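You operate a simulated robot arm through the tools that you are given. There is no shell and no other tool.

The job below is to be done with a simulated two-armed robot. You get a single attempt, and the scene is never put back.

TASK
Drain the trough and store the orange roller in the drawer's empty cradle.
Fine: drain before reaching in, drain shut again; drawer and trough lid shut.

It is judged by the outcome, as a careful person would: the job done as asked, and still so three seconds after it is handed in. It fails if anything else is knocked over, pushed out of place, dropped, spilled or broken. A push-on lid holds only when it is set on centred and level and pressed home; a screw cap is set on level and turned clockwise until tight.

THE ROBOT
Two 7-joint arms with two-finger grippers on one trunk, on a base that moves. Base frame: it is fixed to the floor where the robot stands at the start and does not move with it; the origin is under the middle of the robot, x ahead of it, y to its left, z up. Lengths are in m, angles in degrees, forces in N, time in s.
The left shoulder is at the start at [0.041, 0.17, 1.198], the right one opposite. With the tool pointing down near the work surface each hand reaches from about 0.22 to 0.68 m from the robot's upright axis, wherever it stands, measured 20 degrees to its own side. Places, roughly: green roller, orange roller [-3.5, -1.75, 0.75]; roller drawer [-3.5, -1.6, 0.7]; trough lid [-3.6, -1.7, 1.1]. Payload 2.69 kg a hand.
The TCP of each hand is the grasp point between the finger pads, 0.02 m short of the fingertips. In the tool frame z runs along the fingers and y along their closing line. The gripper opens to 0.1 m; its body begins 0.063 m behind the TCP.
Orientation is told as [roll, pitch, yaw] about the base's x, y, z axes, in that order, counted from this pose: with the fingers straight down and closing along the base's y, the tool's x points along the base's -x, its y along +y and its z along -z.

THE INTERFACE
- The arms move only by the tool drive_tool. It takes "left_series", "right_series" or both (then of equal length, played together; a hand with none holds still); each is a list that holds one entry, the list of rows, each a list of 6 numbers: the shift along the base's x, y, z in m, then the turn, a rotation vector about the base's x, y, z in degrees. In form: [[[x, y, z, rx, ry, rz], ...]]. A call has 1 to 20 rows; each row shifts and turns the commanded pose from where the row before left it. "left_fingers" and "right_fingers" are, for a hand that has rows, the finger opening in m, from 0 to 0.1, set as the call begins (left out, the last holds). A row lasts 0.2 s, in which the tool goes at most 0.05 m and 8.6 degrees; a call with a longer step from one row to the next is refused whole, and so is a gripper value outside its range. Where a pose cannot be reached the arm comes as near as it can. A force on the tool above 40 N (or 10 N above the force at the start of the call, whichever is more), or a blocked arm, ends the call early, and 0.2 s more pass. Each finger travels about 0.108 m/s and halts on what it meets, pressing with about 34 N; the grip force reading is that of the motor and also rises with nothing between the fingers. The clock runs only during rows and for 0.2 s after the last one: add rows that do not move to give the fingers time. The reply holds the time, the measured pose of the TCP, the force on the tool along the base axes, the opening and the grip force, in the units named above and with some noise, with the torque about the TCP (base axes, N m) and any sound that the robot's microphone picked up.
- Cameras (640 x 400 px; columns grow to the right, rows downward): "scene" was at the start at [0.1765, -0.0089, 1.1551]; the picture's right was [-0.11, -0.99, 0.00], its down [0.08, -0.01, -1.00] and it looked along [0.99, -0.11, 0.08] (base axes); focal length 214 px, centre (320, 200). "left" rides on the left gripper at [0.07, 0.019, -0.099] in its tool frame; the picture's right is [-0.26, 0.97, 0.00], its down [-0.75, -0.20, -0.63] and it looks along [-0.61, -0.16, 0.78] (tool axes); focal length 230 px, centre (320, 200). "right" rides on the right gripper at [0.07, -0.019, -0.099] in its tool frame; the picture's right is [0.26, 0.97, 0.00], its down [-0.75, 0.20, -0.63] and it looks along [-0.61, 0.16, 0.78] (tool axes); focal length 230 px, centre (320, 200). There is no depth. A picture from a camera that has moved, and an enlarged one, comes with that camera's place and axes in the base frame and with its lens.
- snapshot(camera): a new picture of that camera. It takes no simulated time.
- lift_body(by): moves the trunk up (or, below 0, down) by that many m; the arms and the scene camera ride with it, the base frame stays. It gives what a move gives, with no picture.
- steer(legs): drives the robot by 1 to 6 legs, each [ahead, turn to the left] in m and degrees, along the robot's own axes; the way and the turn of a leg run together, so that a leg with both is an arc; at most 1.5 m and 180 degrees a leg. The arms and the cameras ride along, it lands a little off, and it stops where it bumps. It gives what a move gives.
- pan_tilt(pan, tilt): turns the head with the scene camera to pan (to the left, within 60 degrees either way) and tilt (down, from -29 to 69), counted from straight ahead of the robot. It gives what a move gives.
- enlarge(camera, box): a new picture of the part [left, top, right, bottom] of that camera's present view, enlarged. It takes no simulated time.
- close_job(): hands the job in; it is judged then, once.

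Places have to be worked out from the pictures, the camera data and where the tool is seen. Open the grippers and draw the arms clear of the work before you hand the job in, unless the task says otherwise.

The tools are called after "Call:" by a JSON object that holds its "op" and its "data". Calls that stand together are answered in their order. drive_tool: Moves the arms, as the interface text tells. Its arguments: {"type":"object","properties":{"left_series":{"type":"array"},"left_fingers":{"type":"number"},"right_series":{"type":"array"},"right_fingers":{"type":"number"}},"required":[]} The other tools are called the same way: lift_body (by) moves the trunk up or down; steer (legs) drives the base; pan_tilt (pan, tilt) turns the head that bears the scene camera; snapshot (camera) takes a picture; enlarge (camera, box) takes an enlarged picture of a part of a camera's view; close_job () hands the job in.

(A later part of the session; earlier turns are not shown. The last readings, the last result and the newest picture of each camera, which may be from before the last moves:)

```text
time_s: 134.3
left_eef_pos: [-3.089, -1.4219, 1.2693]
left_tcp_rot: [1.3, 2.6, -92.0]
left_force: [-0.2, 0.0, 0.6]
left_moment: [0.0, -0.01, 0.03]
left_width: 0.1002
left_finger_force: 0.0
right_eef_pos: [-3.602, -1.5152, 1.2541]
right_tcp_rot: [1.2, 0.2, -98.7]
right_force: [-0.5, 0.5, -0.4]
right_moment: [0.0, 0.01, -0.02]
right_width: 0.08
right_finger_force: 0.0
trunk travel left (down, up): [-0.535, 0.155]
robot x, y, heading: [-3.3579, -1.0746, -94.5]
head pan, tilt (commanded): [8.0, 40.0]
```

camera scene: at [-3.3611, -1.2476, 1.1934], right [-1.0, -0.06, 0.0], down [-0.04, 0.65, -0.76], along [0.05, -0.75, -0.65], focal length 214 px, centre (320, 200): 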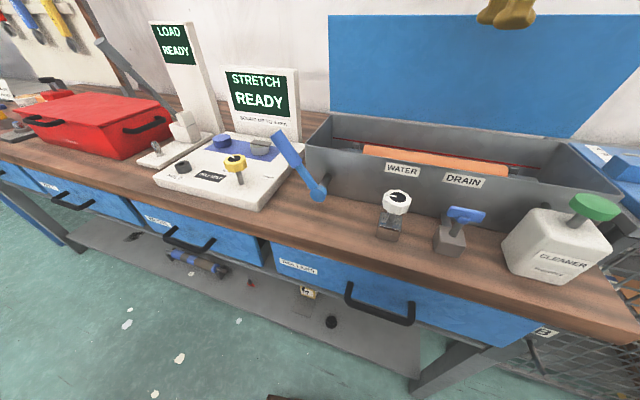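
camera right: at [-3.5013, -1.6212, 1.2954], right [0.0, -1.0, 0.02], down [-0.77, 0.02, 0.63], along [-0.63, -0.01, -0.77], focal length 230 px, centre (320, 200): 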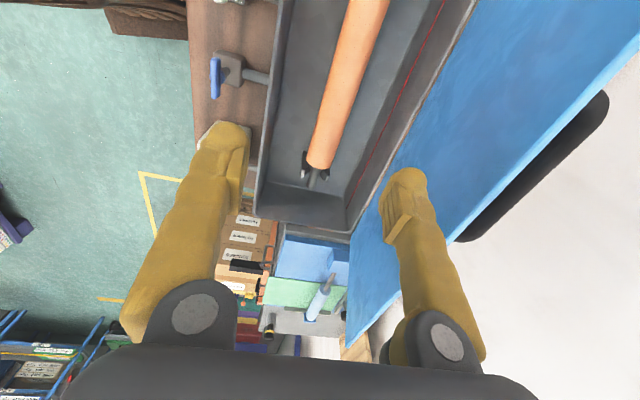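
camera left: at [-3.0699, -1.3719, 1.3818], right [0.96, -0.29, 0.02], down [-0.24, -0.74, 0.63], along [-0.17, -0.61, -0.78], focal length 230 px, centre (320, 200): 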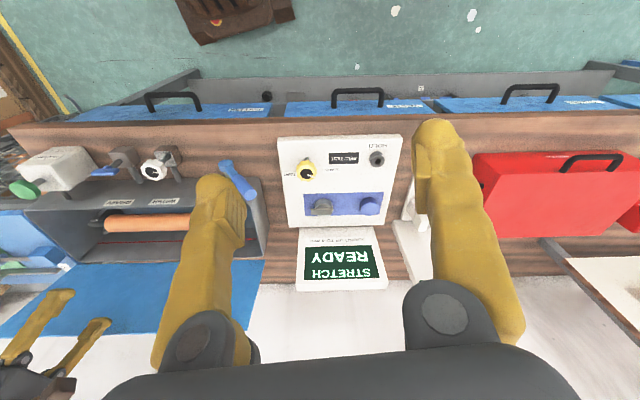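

Halfway round without trouble. I continue the swing to yaw ≈ -15.5°.

Call:
{"op": "drive_tool", "data": {"right_series": [[[0, 0, 0, 0, 0, 8.4], [0, 0, 0, 0, 0, 8.4], [0, 0, 0, 0, 0, 8.4], [0, 0, 0, 0, 0, 8.4], [0, 0, 0, 0, 0, 8.4], [0, 0, 0, 0, 0, 8.4], [0, 0, 0, 0, 0, 8.4], [0, 0, 0, 0, 0, 8.4], [0, 0, 0, 0, 0, 8.4], [0, 0, 0, 0, 0, 7.6], [0, 0, 0, 0, 0, 0], [0, 0, 0, 0, 0, 0]]]}}

Call:
{"op": "snapshot", "data": {"camera": "right"}}

```text
time_s: 136.9
left_eef_pos: [-3.0897, -1.4214, 1.2678]
left_tcp_rot: [1.3, 2.5, -92.0]
left_force: [-0.5, 0.3, -0.3]
left_moment: [0.02, 0.02, 0.06]
left_width: 0.0999
left_finger_force: 0.1
right_eef_pos: [-3.6024, -1.5143, 1.2557]
right_tcp_rot: [1.4, 0.1, -15.5]
right_force: [0.4, -0.8, -0.1]
right_moment: [-0.01, -0.02, 0.0]
right_width: 0.0799
right_finger_force: 0.0
trunk travel left (down, up): [-0.535, 0.155]
robot x, y, heading: [-3.3594, -1.0743, -94.9]
head pan, tilt (commanded): [8.0, 40.0]
```

```text
taken
camera right: at [-3.677, -1.5163, 1.3539], right [0.01, 1.0, 0.02], down [0.77, -0.02, 0.63], along [0.63, 0.01, -0.77], focal length 230 px, centre (320, 200)
```

right: 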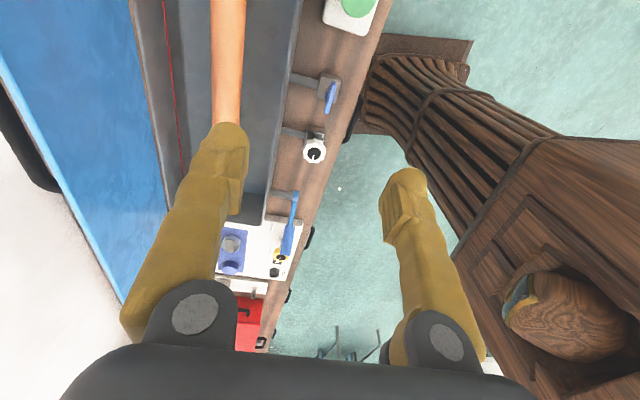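

The opposite yaw works. I move forward over the roller centre and lower to ≈1.10.

Call:
{"op": "drive_tool", "data": {"right_series": [[[0.0045, -0.025, 0, -1.35, 0.37, 0], [0.0045, -0.025, -0.02, 0, 0, 0], [0.0045, -0.025, -0.025, 0, 0, 0], [0.0045, -0.025, -0.025, 0, 0, 0], [0.0045, -0.025, -0.025, 0, 0, 0], [0.0045, -0.023, -0.025, 0, 0, 0], [0, 0, -0.03, 0, 0, 0], [0, 0, 0, 0, 0, 0], [0, 0, 0, 0, 0, 0]]]}}

Call:
{"op": "snapshot", "data": {"camera": "right"}}

Call:
{"op": "snapshot", "data": {"camera": "scene"}}

```text
time_s: 138.3
left_eef_pos: [-3.0865, -1.3964, 1.2546]
left_tcp_rot: [1.4, 5.8, -91.9]
left_force: [-0.2, 0.1, -0.2]
left_moment: [-0.05, 0.0, -0.01]
left_width: 0.1001
left_finger_force: 0.1
right_eef_pos: [-3.5747, -1.6394, 1.1526]
right_tcp_rot: [-1.1, -0.1, -15.6]
right_force: [0.3, 0.7, -0.8]
right_moment: [-0.07, 0.0, 0.0]
right_width: 0.0798
right_finger_force: 0.0
trunk travel left (down, up): [-0.535, 0.155]
robot x, y, heading: [-3.3613, -1.0743, -94.4]
head pan, tilt (commanded): [8.0, 40.0]
stopped in row 6 (right hand): the arm was blocked; the commanded pose is now the measured one
```

```text
taken
camera right: at [-3.6485, -1.6377, 1.2517], right [0.01, 1.0, -0.02], down [0.78, 0.0, 0.63], along [0.63, -0.02, -0.78], focal length 230 px, centre (320, 200)
```

right: 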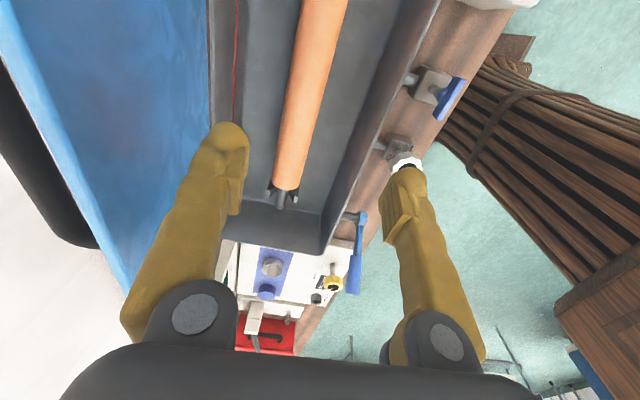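

```text
taken
camera scene: at [-3.3612, -1.2475, 1.1935], right [-1.0, -0.06, 0.0], down [-0.04, 0.65, -0.76], along [0.05, -0.75, -0.65], focal length 214 px, centre (320, 200)
```

scene: 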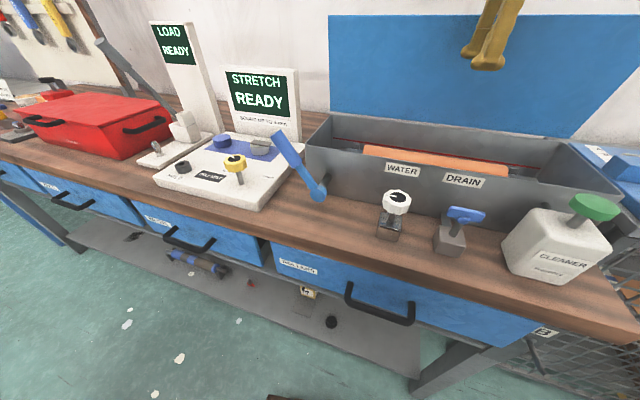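

Blocked again at the same forward distance regardless of yaw, so the upper arm probably touches the head as it swings forward. I pan the head far left and retry a small forward move.

Call:
{"op": "pan_tilt", "data": {"pan": 45, "tilt": 30}}

Call:
{"op": "drive_tool", "data": {"right_series": [[[0, -0.01, 0, 0.6, 0, 0], [0, -0.01, 0, 0.5, 0, 0], [0, -0.005, -0.01, 0, 0, 0], [0, 0, -0.02, 0, 0, 0], [0, 0, -0.02, 0, 0, 0], [0, 0, 0, 0, 0, 0]]]}}

```text
time_s: 139.3
left_eef_pos: [-3.0851, -1.3983, 1.2554]
left_tcp_rot: [1.4, 5.6, -91.9]
left_force: [-0.2, 0.1, 0.4]
left_moment: [-0.02, 0.01, 0.01]
left_width: 0.1001
left_finger_force: 0.1
right_eef_pos: [-3.5747, -1.6407, 1.1516]
right_tcp_rot: [-0.8, -0.2, -15.6]
right_force: [0.0, -0.7, 0.5]
right_moment: [0.0, -0.02, 0.01]
right_width: 0.0799
right_finger_force: 0.0
trunk travel left (down, up): [-0.535, 0.155]
robot x, y, heading: [-3.3586, -1.0759, -94.5]
head pan, tilt (commanded): [45.0, 30.0]
```

```text
time_s: 139.6
left_eef_pos: [-3.0852, -1.3725, 1.2431]
left_tcp_rot: [1.5, 8.8, -91.9]
left_force: [0.0, 0.1, 1.1]
left_moment: [-0.06, -0.02, 0.01]
left_width: 0.1
left_finger_force: 0.0
right_eef_pos: [-3.5742, -1.6269, 1.162]
right_tcp_rot: [-1.7, -0.4, -15.6]
right_force: [0.5, 0.5, 0.2]
right_moment: [-0.04, 0.01, 0.01]
right_width: 0.08
right_finger_force: 0.0
trunk travel left (down, up): [-0.535, 0.155]
robot x, y, heading: [-3.3585, -1.0743, -94.9]
head pan, tilt (commanded): [45.0, 30.0]
stopped in row 1 (right hand): the arm was blocked; the commanded pose is now the measured one
```

The block seems to depend on the high hand position (wrist bend) rather than on contact. I lower the hand first to z ≈ 1.06 (still above the rim at 0.996) and then go forward.

Call:
{"op": "drive_tool", "data": {"right_series": [[[0, 0, -0.015, 0, 0, 0], [0, 0, -0.02, 0, 0, 0], [0, 0, -0.02, 0, 0, 0], [0, 0, -0.02, 0, 0, 0], [0, 0, -0.02, 0, 0, 0], [0, 0, 0, 0, 0, 0]]]}}

```text
time_s: 141.0
left_eef_pos: [-3.0846, -1.376, 1.2434]
left_tcp_rot: [1.5, 8.6, -91.9]
left_force: [-0.1, 1.0, -0.8]
left_moment: [0.02, 0.0, -0.02]
left_width: 0.1
left_finger_force: 0.0
right_eef_pos: [-3.5727, -1.6299, 1.0647]
right_tcp_rot: [-1.6, -0.4, -15.6]
right_force: [-0.7, -0.6, 0.2]
right_moment: [-0.04, -0.03, 0.0]
right_width: 0.08
right_finger_force: 0.1
trunk travel left (down, up): [-0.535, 0.155]
robot x, y, heading: [-3.3575, -1.0772, -94.6]
head pan, tilt (commanded): [45.0, 30.0]
```

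Lowering works. Now I go forward over the roller axis at this height, levelling the small roll.

Call:
{"op": "drive_tool", "data": {"right_series": [[[0, -0.008, 0, 0.8, -0.2, 0], [0, -0.008, 0, 0.74, -0.2, 0], [-0.001, -0.008, 0, 0, 0, 0], [-0.001, -0.008, 0, 0, 0, 0], [0, 0, 0, 0, 0, 0]]]}}

Call:
{"op": "snapshot", "data": {"camera": "right"}}

```text
time_s: 141.7
left_eef_pos: [-3.0825, -1.3489, 1.2323]
left_tcp_rot: [1.6, 11.6, -91.9]
left_force: [0.2, 0.9, -0.3]
left_moment: [-0.08, 0.01, 0.02]
left_width: 0.1
left_finger_force: 0.0
right_eef_pos: [-3.5721, -1.6279, 1.077]
right_tcp_rot: [-1.1, -0.6, -15.8]
right_force: [0.7, 0.7, -1.4]
right_moment: [-0.04, -0.02, 0.01]
right_width: 0.0799
right_finger_force: 0.1
trunk travel left (down, up): [-0.535, 0.155]
robot x, y, heading: [-3.3642, -1.0766, -94.5]
head pan, tilt (commanded): [45.0, 30.0]
stopped in row 3 (right hand): the arm was blocked; the commanded pose is now the measured one
```

```text
taken
camera right: at [-3.6461, -1.6253, 1.175], right [0.01, 1.0, -0.02], down [0.77, 0.0, 0.63], along [0.63, -0.02, -0.77], focal length 230 px, centre (320, 200)
```

right: 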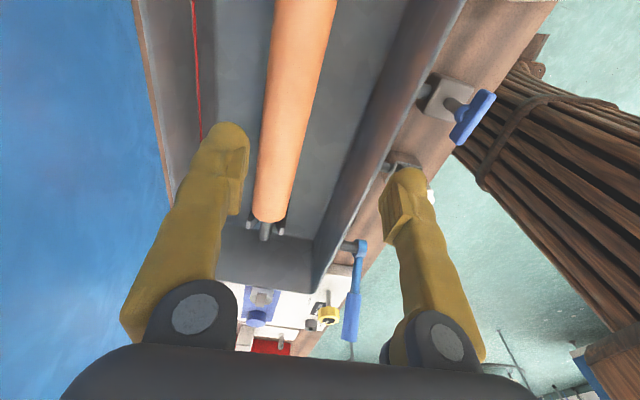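

Blocked again at the same shoulder–wrist distance; the target is straight ahead of the shoulder, so the upper arm probably meets the head. I raise the hand, tidy the left arm, and turn the robot left so the target lies ~25° to the right.

Call:
{"op": "drive_tool", "data": {"right_series": [[[0, 0.01, 0.01, 0, 0, 0], [0, 0.02, 0.02, 0, 0, 0], [0, 0.02, 0.02, 0, 0, 0], [0, 0, 0.02, 0, 0, 0], [0, 0, 0, 0, 0, 0], [0, 0, 0, 0, 0, 0]]], "left_series": [[[0, -0.02, 0, -3.0, 0.1, 0], [0, -0.03, 0, -3.0, 0.1, 0], [0, -0.03, 0, -3.0, 0.1, 0], [0, -0.02, 0, -2.6, 0.1, 0], [0, 0, 0, 0, 0, 0], [0, 0, 0, 0, 0, 0]]]}}

Call:
{"op": "steer", "data": {"legs": [[0, 13]]}}

```text
time_s: 143.1
left_eef_pos: [-3.084, -1.4568, 1.2464]
left_tcp_rot: [1.4, -3.9, -91.9]
left_force: [0.0, -0.7, 0.7]
left_moment: [-0.02, 0.02, -0.01]
left_width: 0.1
left_finger_force: 0.1
right_eef_pos: [-3.5715, -1.5798, 1.1448]
right_tcp_rot: [-0.9, -0.7, -15.7]
right_force: [0.6, 1.0, -0.6]
right_moment: [-0.04, 0.0, 0.02]
right_width: 0.0798
right_finger_force: 0.0
trunk travel left (down, up): [-0.535, 0.155]
robot x, y, heading: [-3.3585, -1.0732, -94.5]
head pan, tilt (commanded): [45.0, 30.0]
```

```text
time_s: 144.3
left_eef_pos: [-3.005, -1.3842, 1.2464]
left_tcp_rot: [1.4, -3.9, -78.8]
left_force: [0.9, 0.0, 0.1]
left_moment: [0.04, 0.03, -0.05]
left_width: 0.0998
left_finger_force: 0.0
right_eef_pos: [-3.4515, -1.6149, 1.1432]
right_tcp_rot: [-0.9, -0.5, -2.6]
right_force: [-0.4, 0.2, -0.3]
right_moment: [-0.04, -0.02, -0.01]
right_width: 0.0802
right_finger_force: 0.1
trunk travel left (down, up): [-0.535, 0.155]
robot x, y, heading: [-3.3616, -1.0723, -81.8]
head pan, tilt (commanded): [45.0, 30.0]
```

Now I move the hand sideways to above the roller (keeping the depth), restore the yaw, and lower to ≈1.07 before advancing.

Call:
{"op": "drive_tool", "data": {"right_series": [[[-0.02, 0.0, 0, 0.45, 0, -2.2], [-0.02, 0.0, 0, 0.45, 0, -2.2], [-0.02, 0.0, -0.012, 0, 0, -2.2], [-0.02, 0, -0.012, 0, 0, -2.2], [-0.022, -0.005, -0.016, 0, 0, -2.2], [-0.022, -0.01, -0.016, 0, 0, -2.0], [0, -0.012, -0.016, 0, 0, 0], [0, -0.012, 0, 0, 0, 0], [0, -0.008, 0, 0, 0, 0], [0, 0, 0, 0, 0, 0]]]}}

Call:
{"op": "snapshot", "data": {"camera": "right"}}

```text
time_s: 146.5
left_eef_pos: [-3.0086, -1.363, 1.2386]
left_tcp_rot: [1.5, -2.3, -79.0]
left_force: [-0.3, -0.2, 0.4]
left_moment: [0.01, 0.03, 0.0]
left_width: 0.1002
left_finger_force: 0.1
right_eef_pos: [-3.5788, -1.643, 1.0789]
right_tcp_rot: [-0.8, -0.7, -15.6]
right_force: [-1.0, -0.5, -0.6]
right_moment: [0.04, -0.01, 0.03]
right_width: 0.0803
right_finger_force: 0.1
trunk travel left (down, up): [-0.535, 0.155]
robot x, y, heading: [-3.3586, -1.0759, -81.6]
head pan, tilt (commanded): [45.0, 30.0]
```

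```text
taken
camera right: at [-3.6531, -1.6418, 1.1772], right [0.01, 1.0, -0.02], down [0.77, 0.0, 0.64], along [0.64, -0.02, -0.77], focal length 230 px, centre (320, 200)
```

right: 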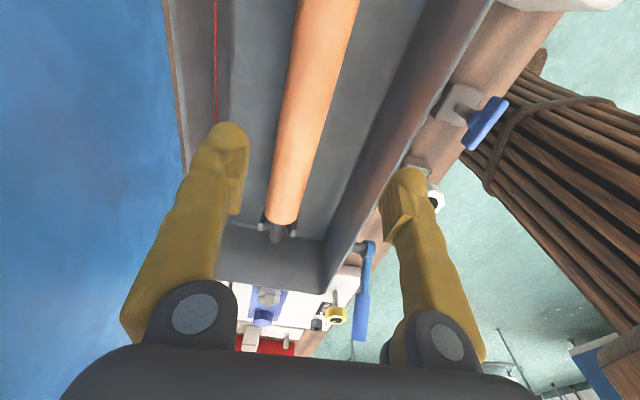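

No block this time, though it lags ~2 cm behind the command in depth. I command a further 2 cm forward in tiny steps to see if it follows.

Call:
{"op": "drive_tool", "data": {"right_series": [[[0.001, -0.004, 0, 0, 0, 0], [0.001, -0.004, 0, 0, 0, 0], [0.001, -0.004, 0, 0, 0, 0], [0, -0.004, 0, 0, 0, 0], [0, -0.003, 0, 0, 0, 0], [0, 0, 0, 0, 0, 0], [0, 0, 0, 0, 0, 0]]]}}

```text
time_s: 148.1
left_eef_pos: [-3.0079, -1.3635, 1.2376]
left_tcp_rot: [1.5, -2.3, -79.0]
left_force: [0.1, 0.5, 0.0]
left_moment: [-0.01, 0.02, 0.02]
left_width: 0.1001
left_finger_force: 0.1
right_eef_pos: [-3.5772, -1.6624, 1.0794]
right_tcp_rot: [-0.9, -0.6, -15.6]
right_force: [0.3, -0.1, 0.6]
right_moment: [0.0, 0.0, 0.01]
right_width: 0.0801
right_finger_force: 0.2
trunk travel left (down, up): [-0.535, 0.155]
robot x, y, heading: [-3.3598, -1.0775, -81.4]
head pan, tilt (commanded): [45.0, 30.0]
```

It followed: the hand is now at (-3.577,-1.662,1.079). I check the alignment over the roller before descending.

Call:
{"op": "snapshot", "data": {"camera": "right"}}

Call:
{"op": "pan_tilt", "data": {"pan": -8, "tilt": 25}}

Call:
{"op": "snapshot", "data": {"camera": "scene"}}

```text
taken
camera right: at [-3.6509, -1.6611, 1.1771], right [0.01, 1.0, -0.02], down [0.77, 0.0, 0.64], along [0.64, -0.02, -0.77], focal length 230 px, centre (320, 200)
```

right: 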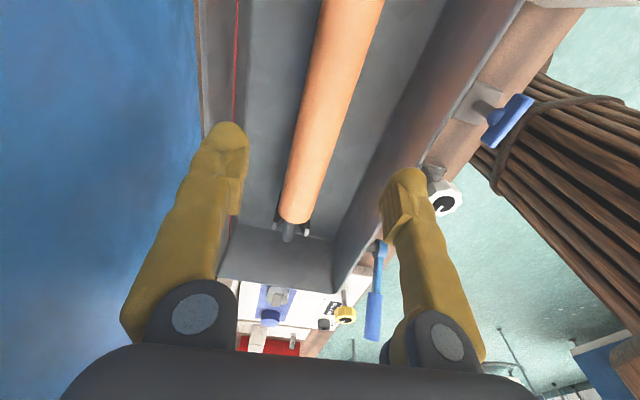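

```text
time_s: 149.3
left_eef_pos: [-3.0083, -1.3632, 1.2387]
left_tcp_rot: [1.6, -2.3, -78.9]
left_force: [0.6, 0.5, 0.4]
left_moment: [-0.02, 0.0, 0.02]
left_width: 0.1001
left_finger_force: 0.0
right_eef_pos: [-3.5765, -1.6638, 1.0788]
right_tcp_rot: [-0.8, -0.6, -15.6]
right_force: [-0.4, -0.5, -0.4]
right_moment: [0.0, 0.0, -0.01]
right_width: 0.0798
right_finger_force: 0.1
trunk travel left (down, up): [-0.535, 0.155]
robot x, y, heading: [-3.3599, -1.0739, -81.4]
head pan, tilt (commanded): [-8.0, 25.0]
```

```text
taken
camera scene: at [-3.3457, -1.2564, 1.2163], right [-1.0, -0.01, 0.0], down [-0.01, 0.44, -0.9], along [0.01, -0.9, -0.44], focal length 214 px, centre (320, 200)
```

scene: 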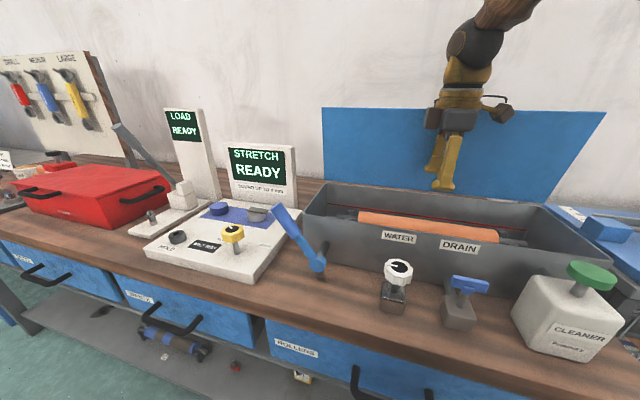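

The roller centre is at (-3.577,-1.660), right under the hand, diameter ≈43 mm. I descend to z ≈ 1.01 and look again.

Call:
{"op": "drive_tool", "data": {"right_series": [[[0, 0.001, -0.015, 0, 0, 0], [0, 0.001, -0.015, 0, 0, 0], [0, 0, -0.015, 0, 0, 0], [0, 0, -0.015, 0, 0, 0], [0, 0, -0.01, 0, 0, 0], [0, 0, 0, 0, 0, 0]]]}}

Call:
{"op": "snapshot", "data": {"camera": "right"}}

Call:
{"op": "enlarge", "data": {"camera": "scene", "box": [300, 90, 560, 270]}}

```text
time_s: 150.7
left_eef_pos: [-3.0093, -1.3629, 1.2379]
left_tcp_rot: [1.5, -2.3, -78.9]
left_force: [0.6, -1.4, 0.3]
left_moment: [0.01, -0.01, -0.02]
left_width: 0.1003
left_finger_force: 0.1
right_eef_pos: [-3.5755, -1.6612, 1.0097]
right_tcp_rot: [-0.8, -0.6, -15.8]
right_force: [-0.7, 0.7, -0.6]
right_moment: [-0.01, 0.03, 0.02]
right_width: 0.08
right_finger_force: 0.0
trunk travel left (down, up): [-0.535, 0.155]
robot x, y, heading: [-3.3605, -1.0756, -81.5]
head pan, tilt (commanded): [-8.0, 25.0]
```

```text
taken
camera right: at [-3.6504, -1.6589, 1.1073], right [0.01, 1.0, -0.02], down [0.77, 0.0, 0.64], along [0.64, -0.02, -0.77], focal length 230 px, centre (320, 200)
```

right: 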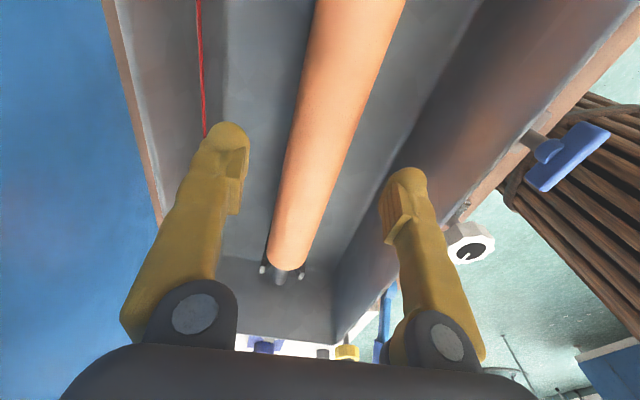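

```text
2.22 times, centred on (430, 180) of scene
camera zoom: at [-3.3458, -1.2563, 1.2163], right [-1.0, -0.01, 0.0], down [-0.01, 0.44, -0.9], along [0.01, -0.9, -0.44], focal length 477 px, centre (76, 244)
```

zoom: 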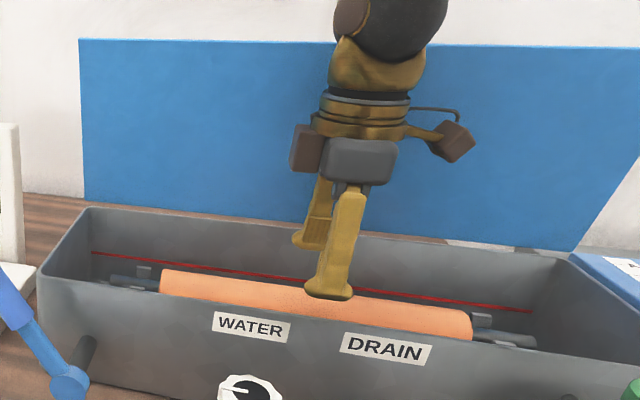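

Alignment is good. I descend to z ≈ 0.955 watching force.

Call:
{"op": "drive_tool", "data": {"right_series": [[[0, 0, -0.012, 0, 0, 0], [0, 0, -0.012, 0, 0, 0], [0, 0, -0.012, 0, 0, 0], [0, 0, -0.012, 0, 0, 0], [0, 0, -0.007, 0, 0, 0], [0, 0, 0, 0, 0, 0]]]}}

Call:
{"op": "snapshot", "data": {"camera": "right"}}

Call:
{"op": "enlarge", "data": {"camera": "scene", "box": [300, 90, 560, 270]}}

```text
time_s: 152.1
left_eef_pos: [-3.0085, -1.3633, 1.2386]
left_tcp_rot: [1.4, -2.4, -78.9]
left_force: [-1.3, -0.5, 0.3]
left_moment: [0.02, 0.01, 0.0]
left_width: 0.0999
left_finger_force: 0.0
right_eef_pos: [-3.5754, -1.662, 0.9544]
right_tcp_rot: [-0.8, -0.6, -15.7]
right_force: [0.0, 0.3, 0.0]
right_moment: [0.04, -0.01, 0.0]
right_width: 0.0799
right_finger_force: 0.0
trunk travel left (down, up): [-0.535, 0.155]
robot x, y, heading: [-3.3613, -1.0755, -81.5]
head pan, tilt (commanded): [-8.0, 25.0]
```

```text
taken
camera right: at [-3.6513, -1.6603, 1.0523], right [0.01, 1.0, -0.02], down [0.77, 0.0, 0.64], along [0.64, -0.02, -0.77], focal length 230 px, centre (320, 200)
```

right: 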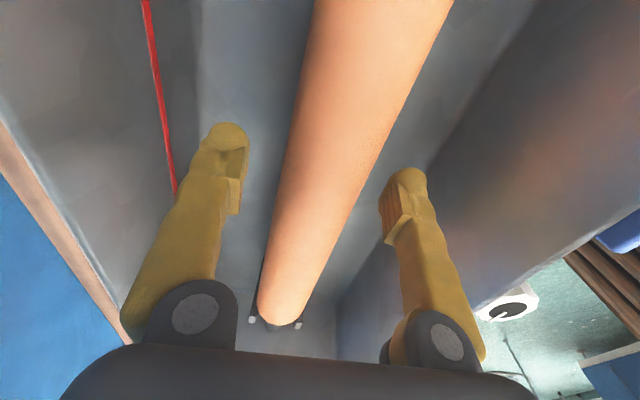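

```text
2.22 times, centred on (430, 180) of scene
camera zoom: at [-3.3458, -1.2564, 1.2163], right [-1.0, -0.01, 0.0], down [-0.01, 0.44, -0.9], along [0.01, -0.9, -0.44], focal length 477 px, centre (76, 244)
```

zoom: 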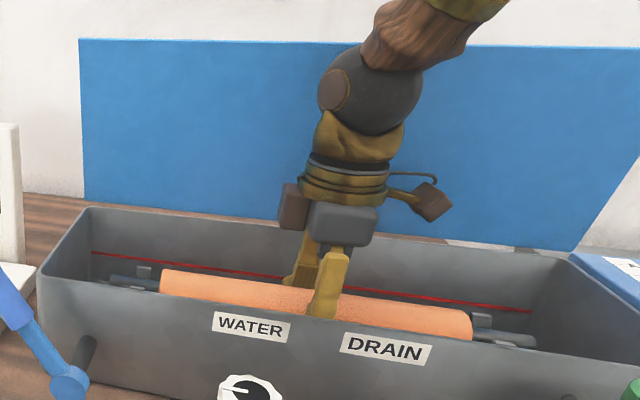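

The roller sits between the fingers with its axis about 1 cm below TCP. I lower 8 mm and close on it.

Call:
{"op": "drive_tool", "data": {"right_series": [[[0, 0, -0.004, 0, 0, 0], [0, 0, -0.004, 0, 0, 0], [0, 0, 0, 0, 0, 0]]]}}

Call:
{"op": "drive_tool", "data": {"right_series": [[[0, 0, 0, 0, 0, 0], [0, 0, 0, 0, 0, 0], [0, 0, 0, 0, 0, 0], [0, 0, 0, 0, 0, 0]]], "right_fingers": 0.02}}

Call:
{"op": "snapshot", "data": {"camera": "right"}}

```text
time_s: 152.9
left_eef_pos: [-3.0079, -1.3625, 1.2377]
left_tcp_rot: [1.4, -2.3, -78.8]
left_force: [0.7, 0.8, -0.3]
left_moment: [-0.01, 0.0, -0.01]
left_width: 0.1
left_finger_force: 0.1
right_eef_pos: [-3.5756, -1.662, 0.9466]
right_tcp_rot: [-0.8, -0.6, -15.7]
right_force: [-0.2, 0.5, -0.1]
right_moment: [0.0, 0.0, 0.01]
right_width: 0.0802
right_finger_force: 0.0
trunk travel left (down, up): [-0.535, 0.155]
robot x, y, heading: [-3.3616, -1.0739, -81.7]
head pan, tilt (commanded): [-8.0, 25.0]
```

```text
time_s: 153.9
left_eef_pos: [-3.0078, -1.363, 1.2375]
left_tcp_rot: [1.4, -2.3, -79.0]
left_force: [-0.2, 0.1, -0.3]
left_moment: [0.0, 0.0, 0.01]
left_width: 0.1001
left_finger_force: 0.0
right_eef_pos: [-3.5766, -1.6617, 0.9468]
right_tcp_rot: [-0.7, -0.6, -15.6]
right_force: [0.9, 2.4, -0.3]
right_moment: [0.06, 0.03, 0.03]
right_width: 0.0414
right_finger_force: 34.1
trunk travel left (down, up): [-0.535, 0.155]
robot x, y, heading: [-3.3613, -1.0757, -81.7]
head pan, tilt (commanded): [-8.0, 25.0]
```

```text
taken
camera right: at [-3.6513, -1.6601, 1.0445], right [0.01, 1.0, -0.02], down [0.77, 0.0, 0.64], along [0.64, -0.02, -0.77], focal length 230 px, centre (320, 200)
```

right: 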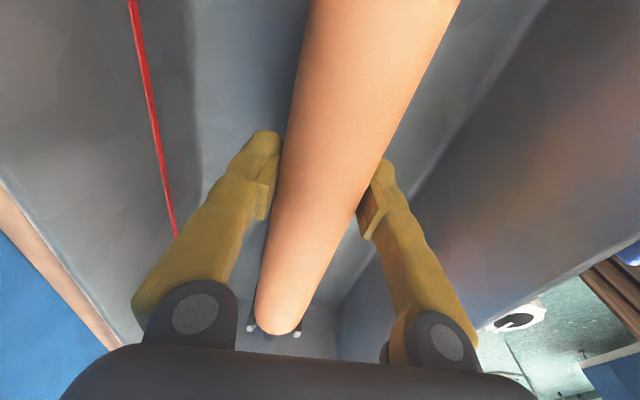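

Gripped at 41 mm, near the equator. I lift slowly 3 cm and check the load and level.

Call:
{"op": "drive_tool", "data": {"right_series": [[[0, 0, 0.005, 0, 0, 0], [0, 0, 0.008, 0, 0, 0], [0, 0, 0.008, 0, 0, 0], [0, 0, 0.01, 0, 0, 0], [0, 0, 0, 0, 0, 0]]]}}

Call:
{"op": "enlarge", "data": {"camera": "scene", "box": [300, 90, 560, 270]}}

```text
time_s: 155.1
left_eef_pos: [-3.0079, -1.3648, 1.238]
left_tcp_rot: [1.5, -2.2, -78.9]
left_force: [0.8, -1.4, -0.1]
left_moment: [0.0, -0.02, 0.0]
left_width: 0.1
left_finger_force: 0.0
right_eef_pos: [-3.5767, -1.663, 0.9767]
right_tcp_rot: [-0.6, -0.6, -15.8]
right_force: [0.4, 0.3, -11.9]
right_moment: [0.02, 0.05, 0.0]
right_width: 0.0416
right_finger_force: 34.3
trunk travel left (down, up): [-0.535, 0.155]
robot x, y, heading: [-3.3594, -1.0744, -81.7]
head pan, tilt (commanded): [-8.0, 25.0]
```

```text
2.22 times, centred on (430, 180) of scene
camera zoom: at [-3.3463, -1.2577, 1.2161], right [-1.0, -0.01, 0.0], down [-0.01, 0.44, -0.9], along [0.01, -0.9, -0.44], focal length 477 px, centre (76, 244)
```

zoom: 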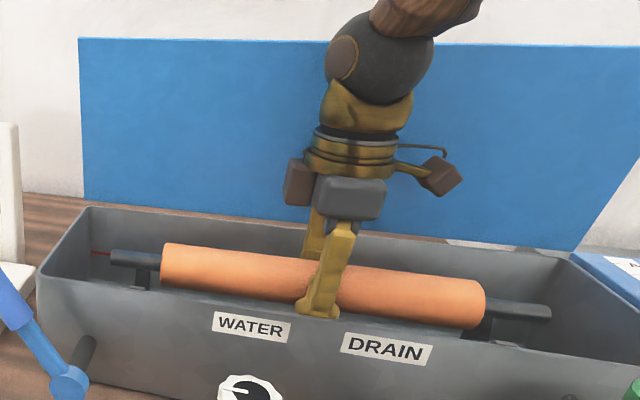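

The roller is free (12 N, balanced). I lift it straight up to z ≈ 1.16.

Call:
{"op": "drive_tool", "data": {"right_series": [[[0, 0, 0.015, 0, 0, 0], [0, 0, 0.02, 0, 0, 0], [0, 0, 0.025, 0, 0, 0], [0, 0, 0.025, 0, 0, 0], [0, 0, 0.025, 0, 0, 0], [0, 0.01, 0.025, 0, 0, 0], [0, 0.02, 0.025, 0, 0, 0], [0, 0.02, 0.02, 0, 0, 0], [0, 0, 0, 0, 0, 0]]]}}

Call:
{"op": "snapshot", "data": {"camera": "scene"}}

```text
time_s: 157.1
left_eef_pos: [-3.0083, -1.3653, 1.2375]
left_tcp_rot: [1.5, -2.2, -78.9]
left_force: [0.6, -0.7, -0.7]
left_moment: [0.03, 0.0, -0.02]
left_width: 0.0998
left_finger_force: 0.1
right_eef_pos: [-3.5758, -1.6133, 1.1552]
right_tcp_rot: [-0.8, -0.6, -15.6]
right_force: [0.1, -0.3, -10.7]
right_moment: [0.02, 0.08, -0.01]
right_width: 0.0413
right_finger_force: 33.8
trunk travel left (down, up): [-0.535, 0.155]
robot x, y, heading: [-3.3581, -1.0775, -81.3]
head pan, tilt (commanded): [-8.0, 25.0]
```

```text
taken
camera scene: at [-3.3462, -1.2581, 1.216], right [-1.0, -0.01, 0.0], down [-0.01, 0.44, -0.9], along [0.01, -0.9, -0.44], focal length 214 px, centre (320, 200)
```

scene: 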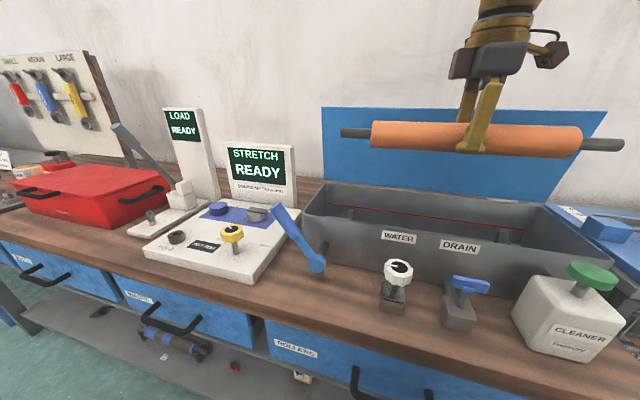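

The roller is held level. I back the robot away from the bench with it.

Call:
{"op": "steer", "data": {"legs": [[-0.13, 0], [-0.12, 0]]}}

Call:
{"op": "pan_tilt", "data": {"pan": -20, "tilt": 45}}

Call:
{"op": "snapshot", "data": {"camera": "scene"}}

```text
time_s: 159.2
left_eef_pos: [-3.0455, -1.1169, 1.238]
left_tcp_rot: [1.5, -2.3, -78.8]
left_force: [0.2, -0.3, -0.4]
left_moment: [-0.04, -0.03, 0.02]
left_width: 0.1
left_finger_force: 0.0
right_eef_pos: [-3.6127, -1.3654, 1.1554]
right_tcp_rot: [-0.7, -0.6, -15.6]
right_force: [0.5, 1.6, -11.3]
right_moment: [0.03, 0.03, 0.03]
right_width: 0.0414
right_finger_force: 34.0
trunk travel left (down, up): [-0.535, 0.155]
robot x, y, heading: [-3.3971, -0.8313, -81.4]
head pan, tilt (commanded): [-8.0, 25.0]
```

```text
time_s: 160.1
left_eef_pos: [-3.0494, -1.0934, 1.2248]
left_tcp_rot: [1.6, 0.8, -78.8]
left_force: [-0.6, 0.1, -0.5]
left_moment: [0.02, -0.03, 0.03]
left_width: 0.1
left_finger_force: 0.0
right_eef_pos: [-3.6159, -1.3482, 1.1642]
right_tcp_rot: [-1.7, -1.0, -15.6]
right_force: [0.3, -0.3, -10.5]
right_moment: [0.0, 0.11, -0.04]
right_width: 0.0415
right_finger_force: 34.0
trunk travel left (down, up): [-0.535, 0.155]
robot x, y, heading: [-3.3976, -0.8288, -81.4]
head pan, tilt (commanded): [-20.0, 45.0]
```

```text
taken
camera scene: at [-3.3999, -0.9983, 1.186], right [-0.98, 0.2, 0.01], down [0.14, 0.7, -0.7], along [-0.14, -0.68, -0.72], focal length 214 px, centre (320, 200)
```

scene: 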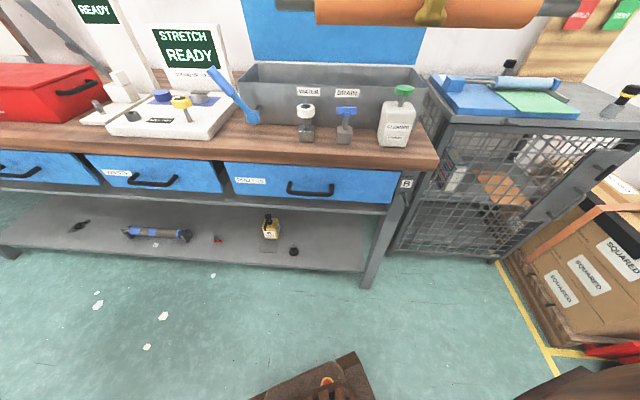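

Now I enlarge the drawer handle to plan the pull.

Call:
{"op": "enlarge", "data": {"camera": "scene", "box": [215, 140, 415, 265]}}

Call:
{"op": "snapshot", "data": {"camera": "left"}}

```text
3.20 times, centred on (315, 202) of scene
camera zoom: at [-3.3999, -0.9983, 1.186], right [-0.98, 0.2, 0.01], down [0.14, 0.7, -0.7], along [-0.14, -0.68, -0.72], focal length 686 px, centre (336, 192)
```

zoom: 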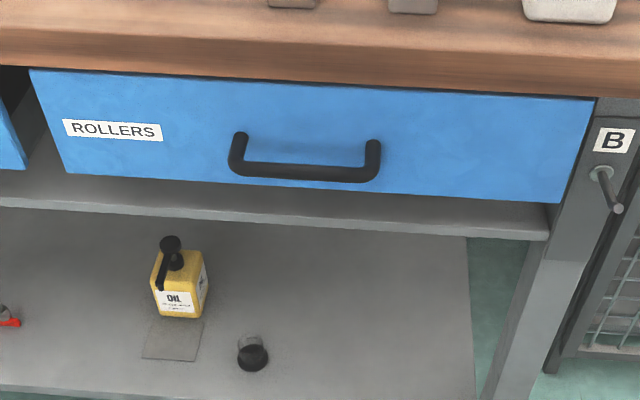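

```text
taken
camera left: at [-3.0457, -1.022, 1.3238], right [1.0, -0.07, 0.02], down [-0.07, -0.79, 0.61], along [-0.02, -0.61, -0.79], focal length 230 px, centre (320, 200)
```

left: 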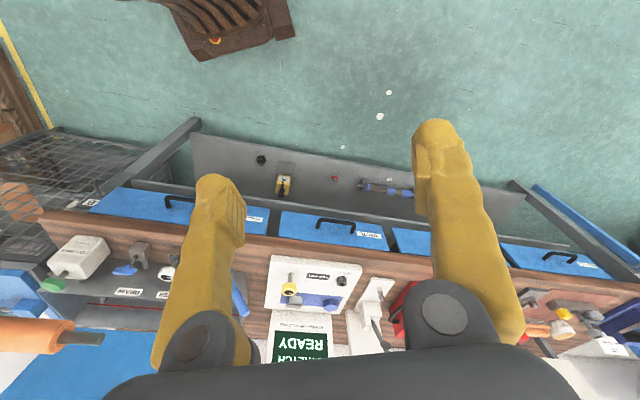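

The bench top would foul the gripper body in a tool-down grip, so the left hand must take the handle pointing forward. I raise the roller a bit, then reposition the robot (back, turn square to the bench, forward) so the handle is in front of the left arm.

Call:
{"op": "drive_tool", "data": {"right_series": [[[0, 0.01, 0.02, 0, 0, 0], [0, 0.01, 0.025, 0, 0, 0], [0, 0.01, 0.025, 0, 0, 0], [0, 0.01, 0.02, 0, 0, 0], [0, 0, 0, 0, 0, 0]]]}}

Call:
{"op": "steer", "data": {"legs": [[-0.21, 0], [0, -24.8], [0.12, 0]]}}

Call:
{"op": "pan_tilt", "data": {"pan": 5, "tilt": 40}}

Call:
{"op": "snapshot", "data": {"camera": "scene"}}

```text
time_s: 161.3
left_eef_pos: [-3.0493, -1.0939, 1.2238]
left_tcp_rot: [1.6, 0.7, -78.8]
left_force: [0.0, -0.1, 1.2]
left_moment: [-0.02, 0.01, -0.01]
left_width: 0.1001
left_finger_force: 0.0
right_eef_pos: [-3.6157, -1.3087, 1.252]
right_tcp_rot: [-1.6, -1.0, -15.6]
right_force: [0.4, 0.0, -10.8]
right_moment: [0.05, 0.08, 0.0]
right_width: 0.0414
right_finger_force: 33.8
trunk travel left (down, up): [-0.535, 0.155]
robot x, y, heading: [-3.3955, -0.8324, -81.5]
head pan, tilt (commanded): [-20.0, 45.0]
```

```text
time_s: 163.3
left_eef_pos: [-3.0959, -0.8505, 1.2133]
left_tcp_rot: [1.7, 3.8, -80.3]
left_force: [-0.9, -0.4, -0.3]
left_moment: [-0.04, -0.05, 0.03]
left_width: 0.0999
left_finger_force: 0.1
right_eef_pos: [-3.6668, -1.0556, 1.264]
right_tcp_rot: [-3.0, -1.9, -17.0]
right_force: [-0.5, 0.4, -11.6]
right_moment: [0.03, -0.02, 0.03]
right_width: 0.0413
right_finger_force: 34.1
trunk travel left (down, up): [-0.535, 0.155]
robot x, y, heading: [-3.426, -0.6222, -83.1]
head pan, tilt (commanded): [-20.0, 45.0]
stopped in leg 2: the robot was blocked; the commanded pose is now the measured one
```

```text
time_s: 164.2
left_eef_pos: [-3.0939, -0.8547, 1.2127]
left_tcp_rot: [1.7, 3.9, -80.3]
left_force: [0.6, -0.9, 0.0]
left_moment: [0.0, -0.01, 0.0]
left_width: 0.1001
left_finger_force: 0.2
right_eef_pos: [-3.6641, -1.0594, 1.2637]
right_tcp_rot: [-3.1, -1.7, -17.1]
right_force: [0.5, -1.0, -11.1]
right_moment: [0.08, 0.11, 0.0]
right_width: 0.0411
right_finger_force: 33.8
trunk travel left (down, up): [-0.535, 0.155]
robot x, y, heading: [-3.4292, -0.6202, -83.0]
head pan, tilt (commanded): [5.0, 40.0]
```

```text
taken
camera scene: at [-3.3997, -0.7967, 1.1928], right [-0.98, -0.21, 0.0], down [-0.14, 0.64, -0.75], along [0.16, -0.74, -0.66], focal length 214 px, centre (320, 200)
```

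scene: 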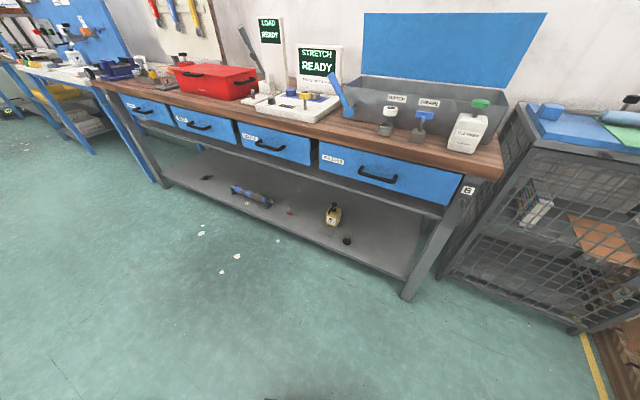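

The turn stopped early again without any contact reading (roller still held). I retry the turn in smaller legs with the head centred.

Call:
{"op": "steer", "data": {"legs": [[0, -12], [0, -11.2]]}}

```text
time_s: 166.1
left_eef_pos: [-3.2126, -0.9697, 1.2222]
left_tcp_rot: [1.3, 1.4, -103.5]
left_force: [-0.2, -0.1, 0.8]
left_moment: [-0.03, 0.01, 0.02]
left_width: 0.1
left_finger_force: 0.1
right_eef_pos: [-3.8166, -0.93, 1.2644]
right_tcp_rot: [-3.1, -1.8, -40.2]
right_force: [0.1, -0.2, -10.4]
right_moment: [0.03, 0.05, -0.05]
right_width: 0.0409
right_finger_force: 34.2
trunk travel left (down, up): [-0.535, 0.155]
robot x, y, heading: [-3.429, -0.6201, -106.0]
head pan, tilt (commanded): [5.0, 40.0]
```

Now square to the bench (heading -106°). I lower the trunk 0.22 m for the handle height; the right hand with the roller stays in free air at ≈1.04.

Call:
{"op": "lift_body", "data": {"by": -0.22}}

Call:
{"op": "drive_tool", "data": {"left_series": [[[-0.004, -0.02, 0, 0, 0, -4], [-0.006, -0.025, 0, 0, 0, -8.4], [-0.006, -0.025, 0, 0, 0, -8.4], [-0.006, -0.025, 0, 0, 0, -8.4], [-0.006, -0.025, 0, 0, 0, -8.4], [-0.006, -0.025, 0, 0, 0, -8.4], [-0.006, -0.025, 0, 0, 0, -8.4], [-0.006, -0.025, 0, 0, 0, -8.4], [0, 0, 0, 0, 0, -8.4], [0, 0, 0, 0, 0, -8.4], [0, 0, 0, 0, 0, -8.4], [0, 0, 0, 0, 0, -4], [0, 0, 0, 0, 0, 0]]], "left_fingers": 0.08}}

```text
time_s: 166.4
left_eef_pos: [-3.2019, -0.923, 1.2102]
left_tcp_rot: [1.1, 4.9, -103.7]
left_force: [-0.6, 0.2, 0.2]
left_moment: [-0.12, -0.12, 0.0]
left_width: 0.1001
left_finger_force: 0.0
right_eef_pos: [-3.8109, -0.8736, 1.2478]
right_tcp_rot: [-0.9, 4.9, -39.8]
right_force: [-3.0, 1.5, -12.8]
right_moment: [-0.07, -0.03, 0.03]
right_width: 0.0422
right_finger_force: 34.5
trunk travel left (down, up): [-0.535, 0.155]
robot x, y, heading: [-3.4291, -0.622, -106.0]
head pan, tilt (commanded): [5.0, 40.0]
stopped: the force on the tool passed its limit at 90 N (the readings are from after the stop); the commanded pose is now the measured one
```

```text
time_s: 169.2
left_eef_pos: [-3.2443, -1.1327, 1.2206]
left_tcp_rot: [0.6, 1.3, 164.1]
left_force: [0.7, 0.2, -0.3]
left_moment: [0.0, 0.01, -0.02]
left_width: 0.0801
left_finger_force: 0.0
right_eef_pos: [-3.8062, -0.8845, 1.2516]
right_tcp_rot: [-1.1, 5.3, -39.7]
right_force: [-1.2, 0.0, -10.9]
right_moment: [0.1, 0.08, 0.02]
right_width: 0.0419
right_finger_force: 34.0
trunk travel left (down, up): [-0.535, 0.155]
robot x, y, heading: [-3.4288, -0.6201, -106.1]
head pan, tilt (commanded): [5.0, 40.0]
```

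The trunk move was stopped by a 90 N reading on the right tool. I look at the right hand and the roller before anything else.

Call:
{"op": "snapshot", "data": {"camera": "right"}}

Call:
{"op": "snapshot", "data": {"camera": "left"}}

Call:
{"op": "snapshot", "data": {"camera": "scene"}}

```text
taken
camera right: at [-3.865, -0.8595, 1.3553], right [0.42, 0.91, 0.01], down [0.75, -0.35, 0.55], along [0.51, -0.23, -0.83], focal length 230 px, centre (320, 200)
```

right: 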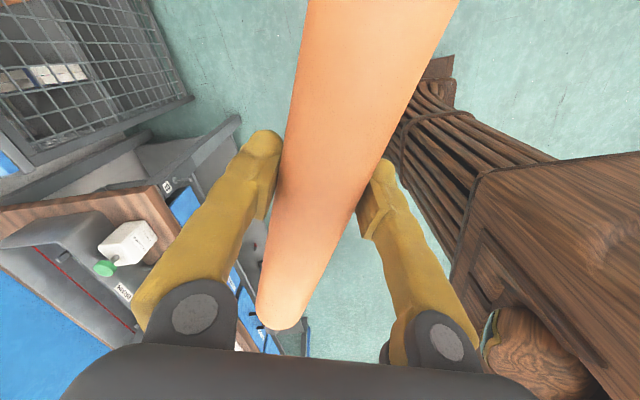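

```text
taken
camera left: at [-3.1834, -1.1678, 1.3205], right [-0.51, -0.86, 0.0], down [-0.68, 0.41, 0.61], along [-0.53, 0.31, -0.79], focal length 230 px, centre (320, 200)
```

left: 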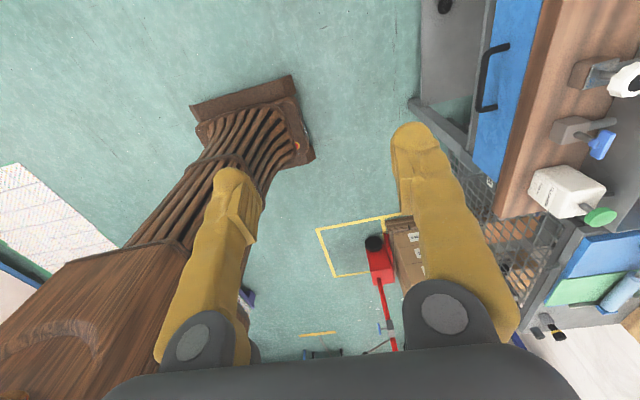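

```text
taken
camera scene: at [-3.4693, -0.7931, 1.1933], right [-0.98, 0.19, 0.0], down [0.13, 0.64, -0.75], along [-0.14, -0.74, -0.66], focal length 214 px, centre (320, 200)
```

scene: 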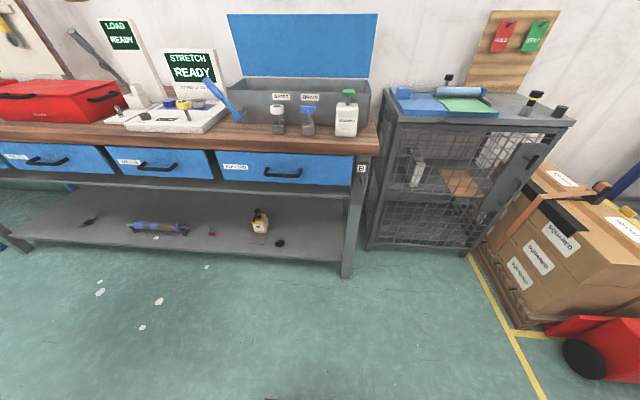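

The roller is still held and nothing is in contact; both hands jumped back ~5 cm (settling after the steer) which tripped the limit. I move the right hand forward and level it, then retry the trunk move.

Call:
{"op": "drive_tool", "data": {"right_series": [[[-0.003, -0.01, 0, -0.8, -1.6, 0], [-0.006, -0.02, 0, -0.8, -1.6, 0], [-0.006, -0.02, 0, -0.9, -1.6, 0], [-0.006, -0.02, 0, 0, 0, 0], [-0.006, -0.02, 0, 0, 0, 0], [0, 0, 0, 0, 0, 0], [0, 0, 0, 0, 0, 0]]]}}

Call:
{"op": "lift_body", "data": {"by": -0.1}}

```text
time_s: 170.8
left_eef_pos: [-3.2441, -1.1337, 1.2208]
left_tcp_rot: [0.6, 1.2, 164.2]
left_force: [-0.4, 1.0, -0.6]
left_moment: [0.0, 0.02, -0.02]
left_width: 0.0801
left_finger_force: 0.1
right_eef_pos: [-3.8352, -0.9759, 1.2765]
right_tcp_rot: [-3.9, -1.8, -40.1]
right_force: [-0.8, 0.4, -10.2]
right_moment: [0.07, 0.07, -0.02]
right_width: 0.042
right_finger_force: 34.3
trunk travel left (down, up): [-0.535, 0.155]
robot x, y, heading: [-3.425, -0.6236, -106.0]
head pan, tilt (commanded): [5.0, 40.0]
```

```text
time_s: 172.1
left_eef_pos: [-3.2453, -1.1333, 1.1211]
left_tcp_rot: [0.6, 1.3, 164.1]
left_force: [0.4, 0.5, 0.2]
left_moment: [-0.02, -0.03, -0.03]
left_width: 0.0801
left_finger_force: 0.0
right_eef_pos: [-3.8353, -0.976, 1.1747]
right_tcp_rot: [-3.9, -1.8, -39.9]
right_force: [-0.1, 0.0, -10.7]
right_moment: [0.05, 0.05, 0.01]
right_width: 0.0417
right_finger_force: 34.1
trunk travel left (down, up): [-0.435, 0.255]
robot x, y, heading: [-3.4295, -0.6219, -106.1]
head pan, tilt (commanded): [5.0, 40.0]
```

That worked. I lower another 0.12 m.

Call:
{"op": "lift_body", "data": {"by": -0.12}}

```text
time_s: 173.6
left_eef_pos: [-3.2445, -1.1333, 1.0008]
left_tcp_rot: [0.6, 1.3, 164.1]
left_force: [0.2, 0.2, -0.4]
left_moment: [0.0, -0.02, 0.02]
left_width: 0.0799
left_finger_force: 0.1
right_eef_pos: [-3.8345, -0.9765, 1.0551]
right_tcp_rot: [-4.0, -1.9, -40.0]
right_force: [-0.2, -0.8, -11.1]
right_moment: [0.06, 0.06, -0.01]
right_width: 0.0418
right_finger_force: 33.5
trunk travel left (down, up): [-0.315, 0.375]
robot x, y, heading: [-3.4273, -0.6215, -106.2]
head pan, tilt (commanded): [5.0, 40.0]
```

Trunk is at working height. Now I tilt the left hand forward by ~59° (pointing at the drawer, fingers closing vertically) while bringing it to z ≈ 0.85.

Call:
{"op": "drive_tool", "data": {"left_series": [[[-0.016, -0.011, -0.019, -8.07, 2.34, 0], [-0.016, -0.011, -0.019, -8.07, 2.34, 0], [-0.016, -0.011, -0.019, -8.07, 2.34, 0], [-0.016, -0.011, -0.019, -8.07, 2.34, 0], [-0.016, -0.011, -0.019, -8.07, 2.34, 0], [-0.016, -0.011, -0.019, -8.07, 2.34, 0], [-0.016, -0.011, -0.019, -8.07, 2.34, 0], [-0.016, -0.011, -0.019, 0, 0, 0], [0, 0, 0, 0, 0, 0], [0, 0, 0, 0, 0, 0]]]}}

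Call:
{"op": "snapshot", "data": {"camera": "left"}}

Call:
{"op": "snapshot", "data": {"camera": "scene"}}

```text
time_s: 175.8
left_eef_pos: [-3.3526, -1.2261, 0.8506]
left_tcp_rot: [59.4, -1.6, 168.3]
left_force: [0.1, -0.8, 0.0]
left_moment: [-0.01, -0.01, 0.0]
left_width: 0.0799
left_finger_force: 0.1
right_eef_pos: [-3.8345, -0.9757, 1.0553]
right_tcp_rot: [-4.0, -1.9, -39.9]
right_force: [0.1, -0.2, -10.7]
right_moment: [0.08, 0.08, 0.02]
right_width: 0.0418
right_finger_force: 34.3
trunk travel left (down, up): [-0.315, 0.375]
robot x, y, heading: [-3.4227, -0.6224, -106.4]
head pan, tilt (commanded): [5.0, 40.0]
```

```text
taken
camera left: at [-3.2672, -1.1662, 0.9142], right [-0.33, -0.43, 0.84], down [-0.6, 0.78, 0.17], along [-0.73, -0.45, -0.52], focal length 230 px, centre (320, 200)
```

left: 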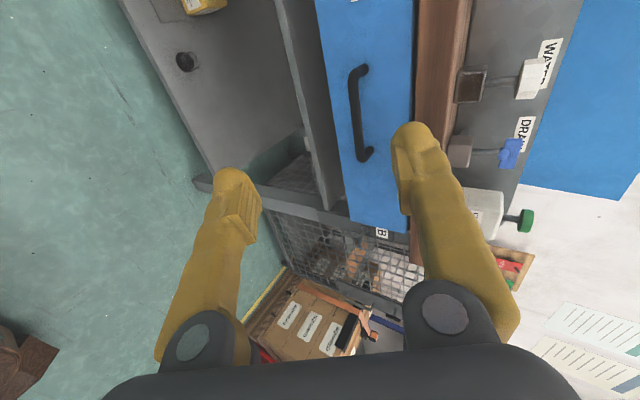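

```text
taken
camera scene: at [-3.4681, -0.7894, 0.9733], right [-0.98, 0.19, 0.0], down [0.13, 0.64, -0.75], along [-0.14, -0.74, -0.66], focal length 214 px, centre (320, 200)
```

scene: 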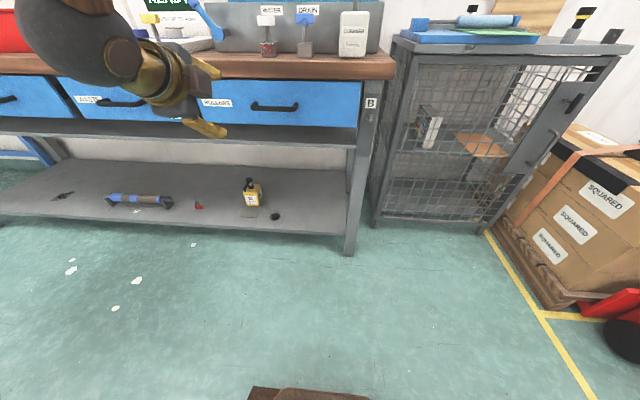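

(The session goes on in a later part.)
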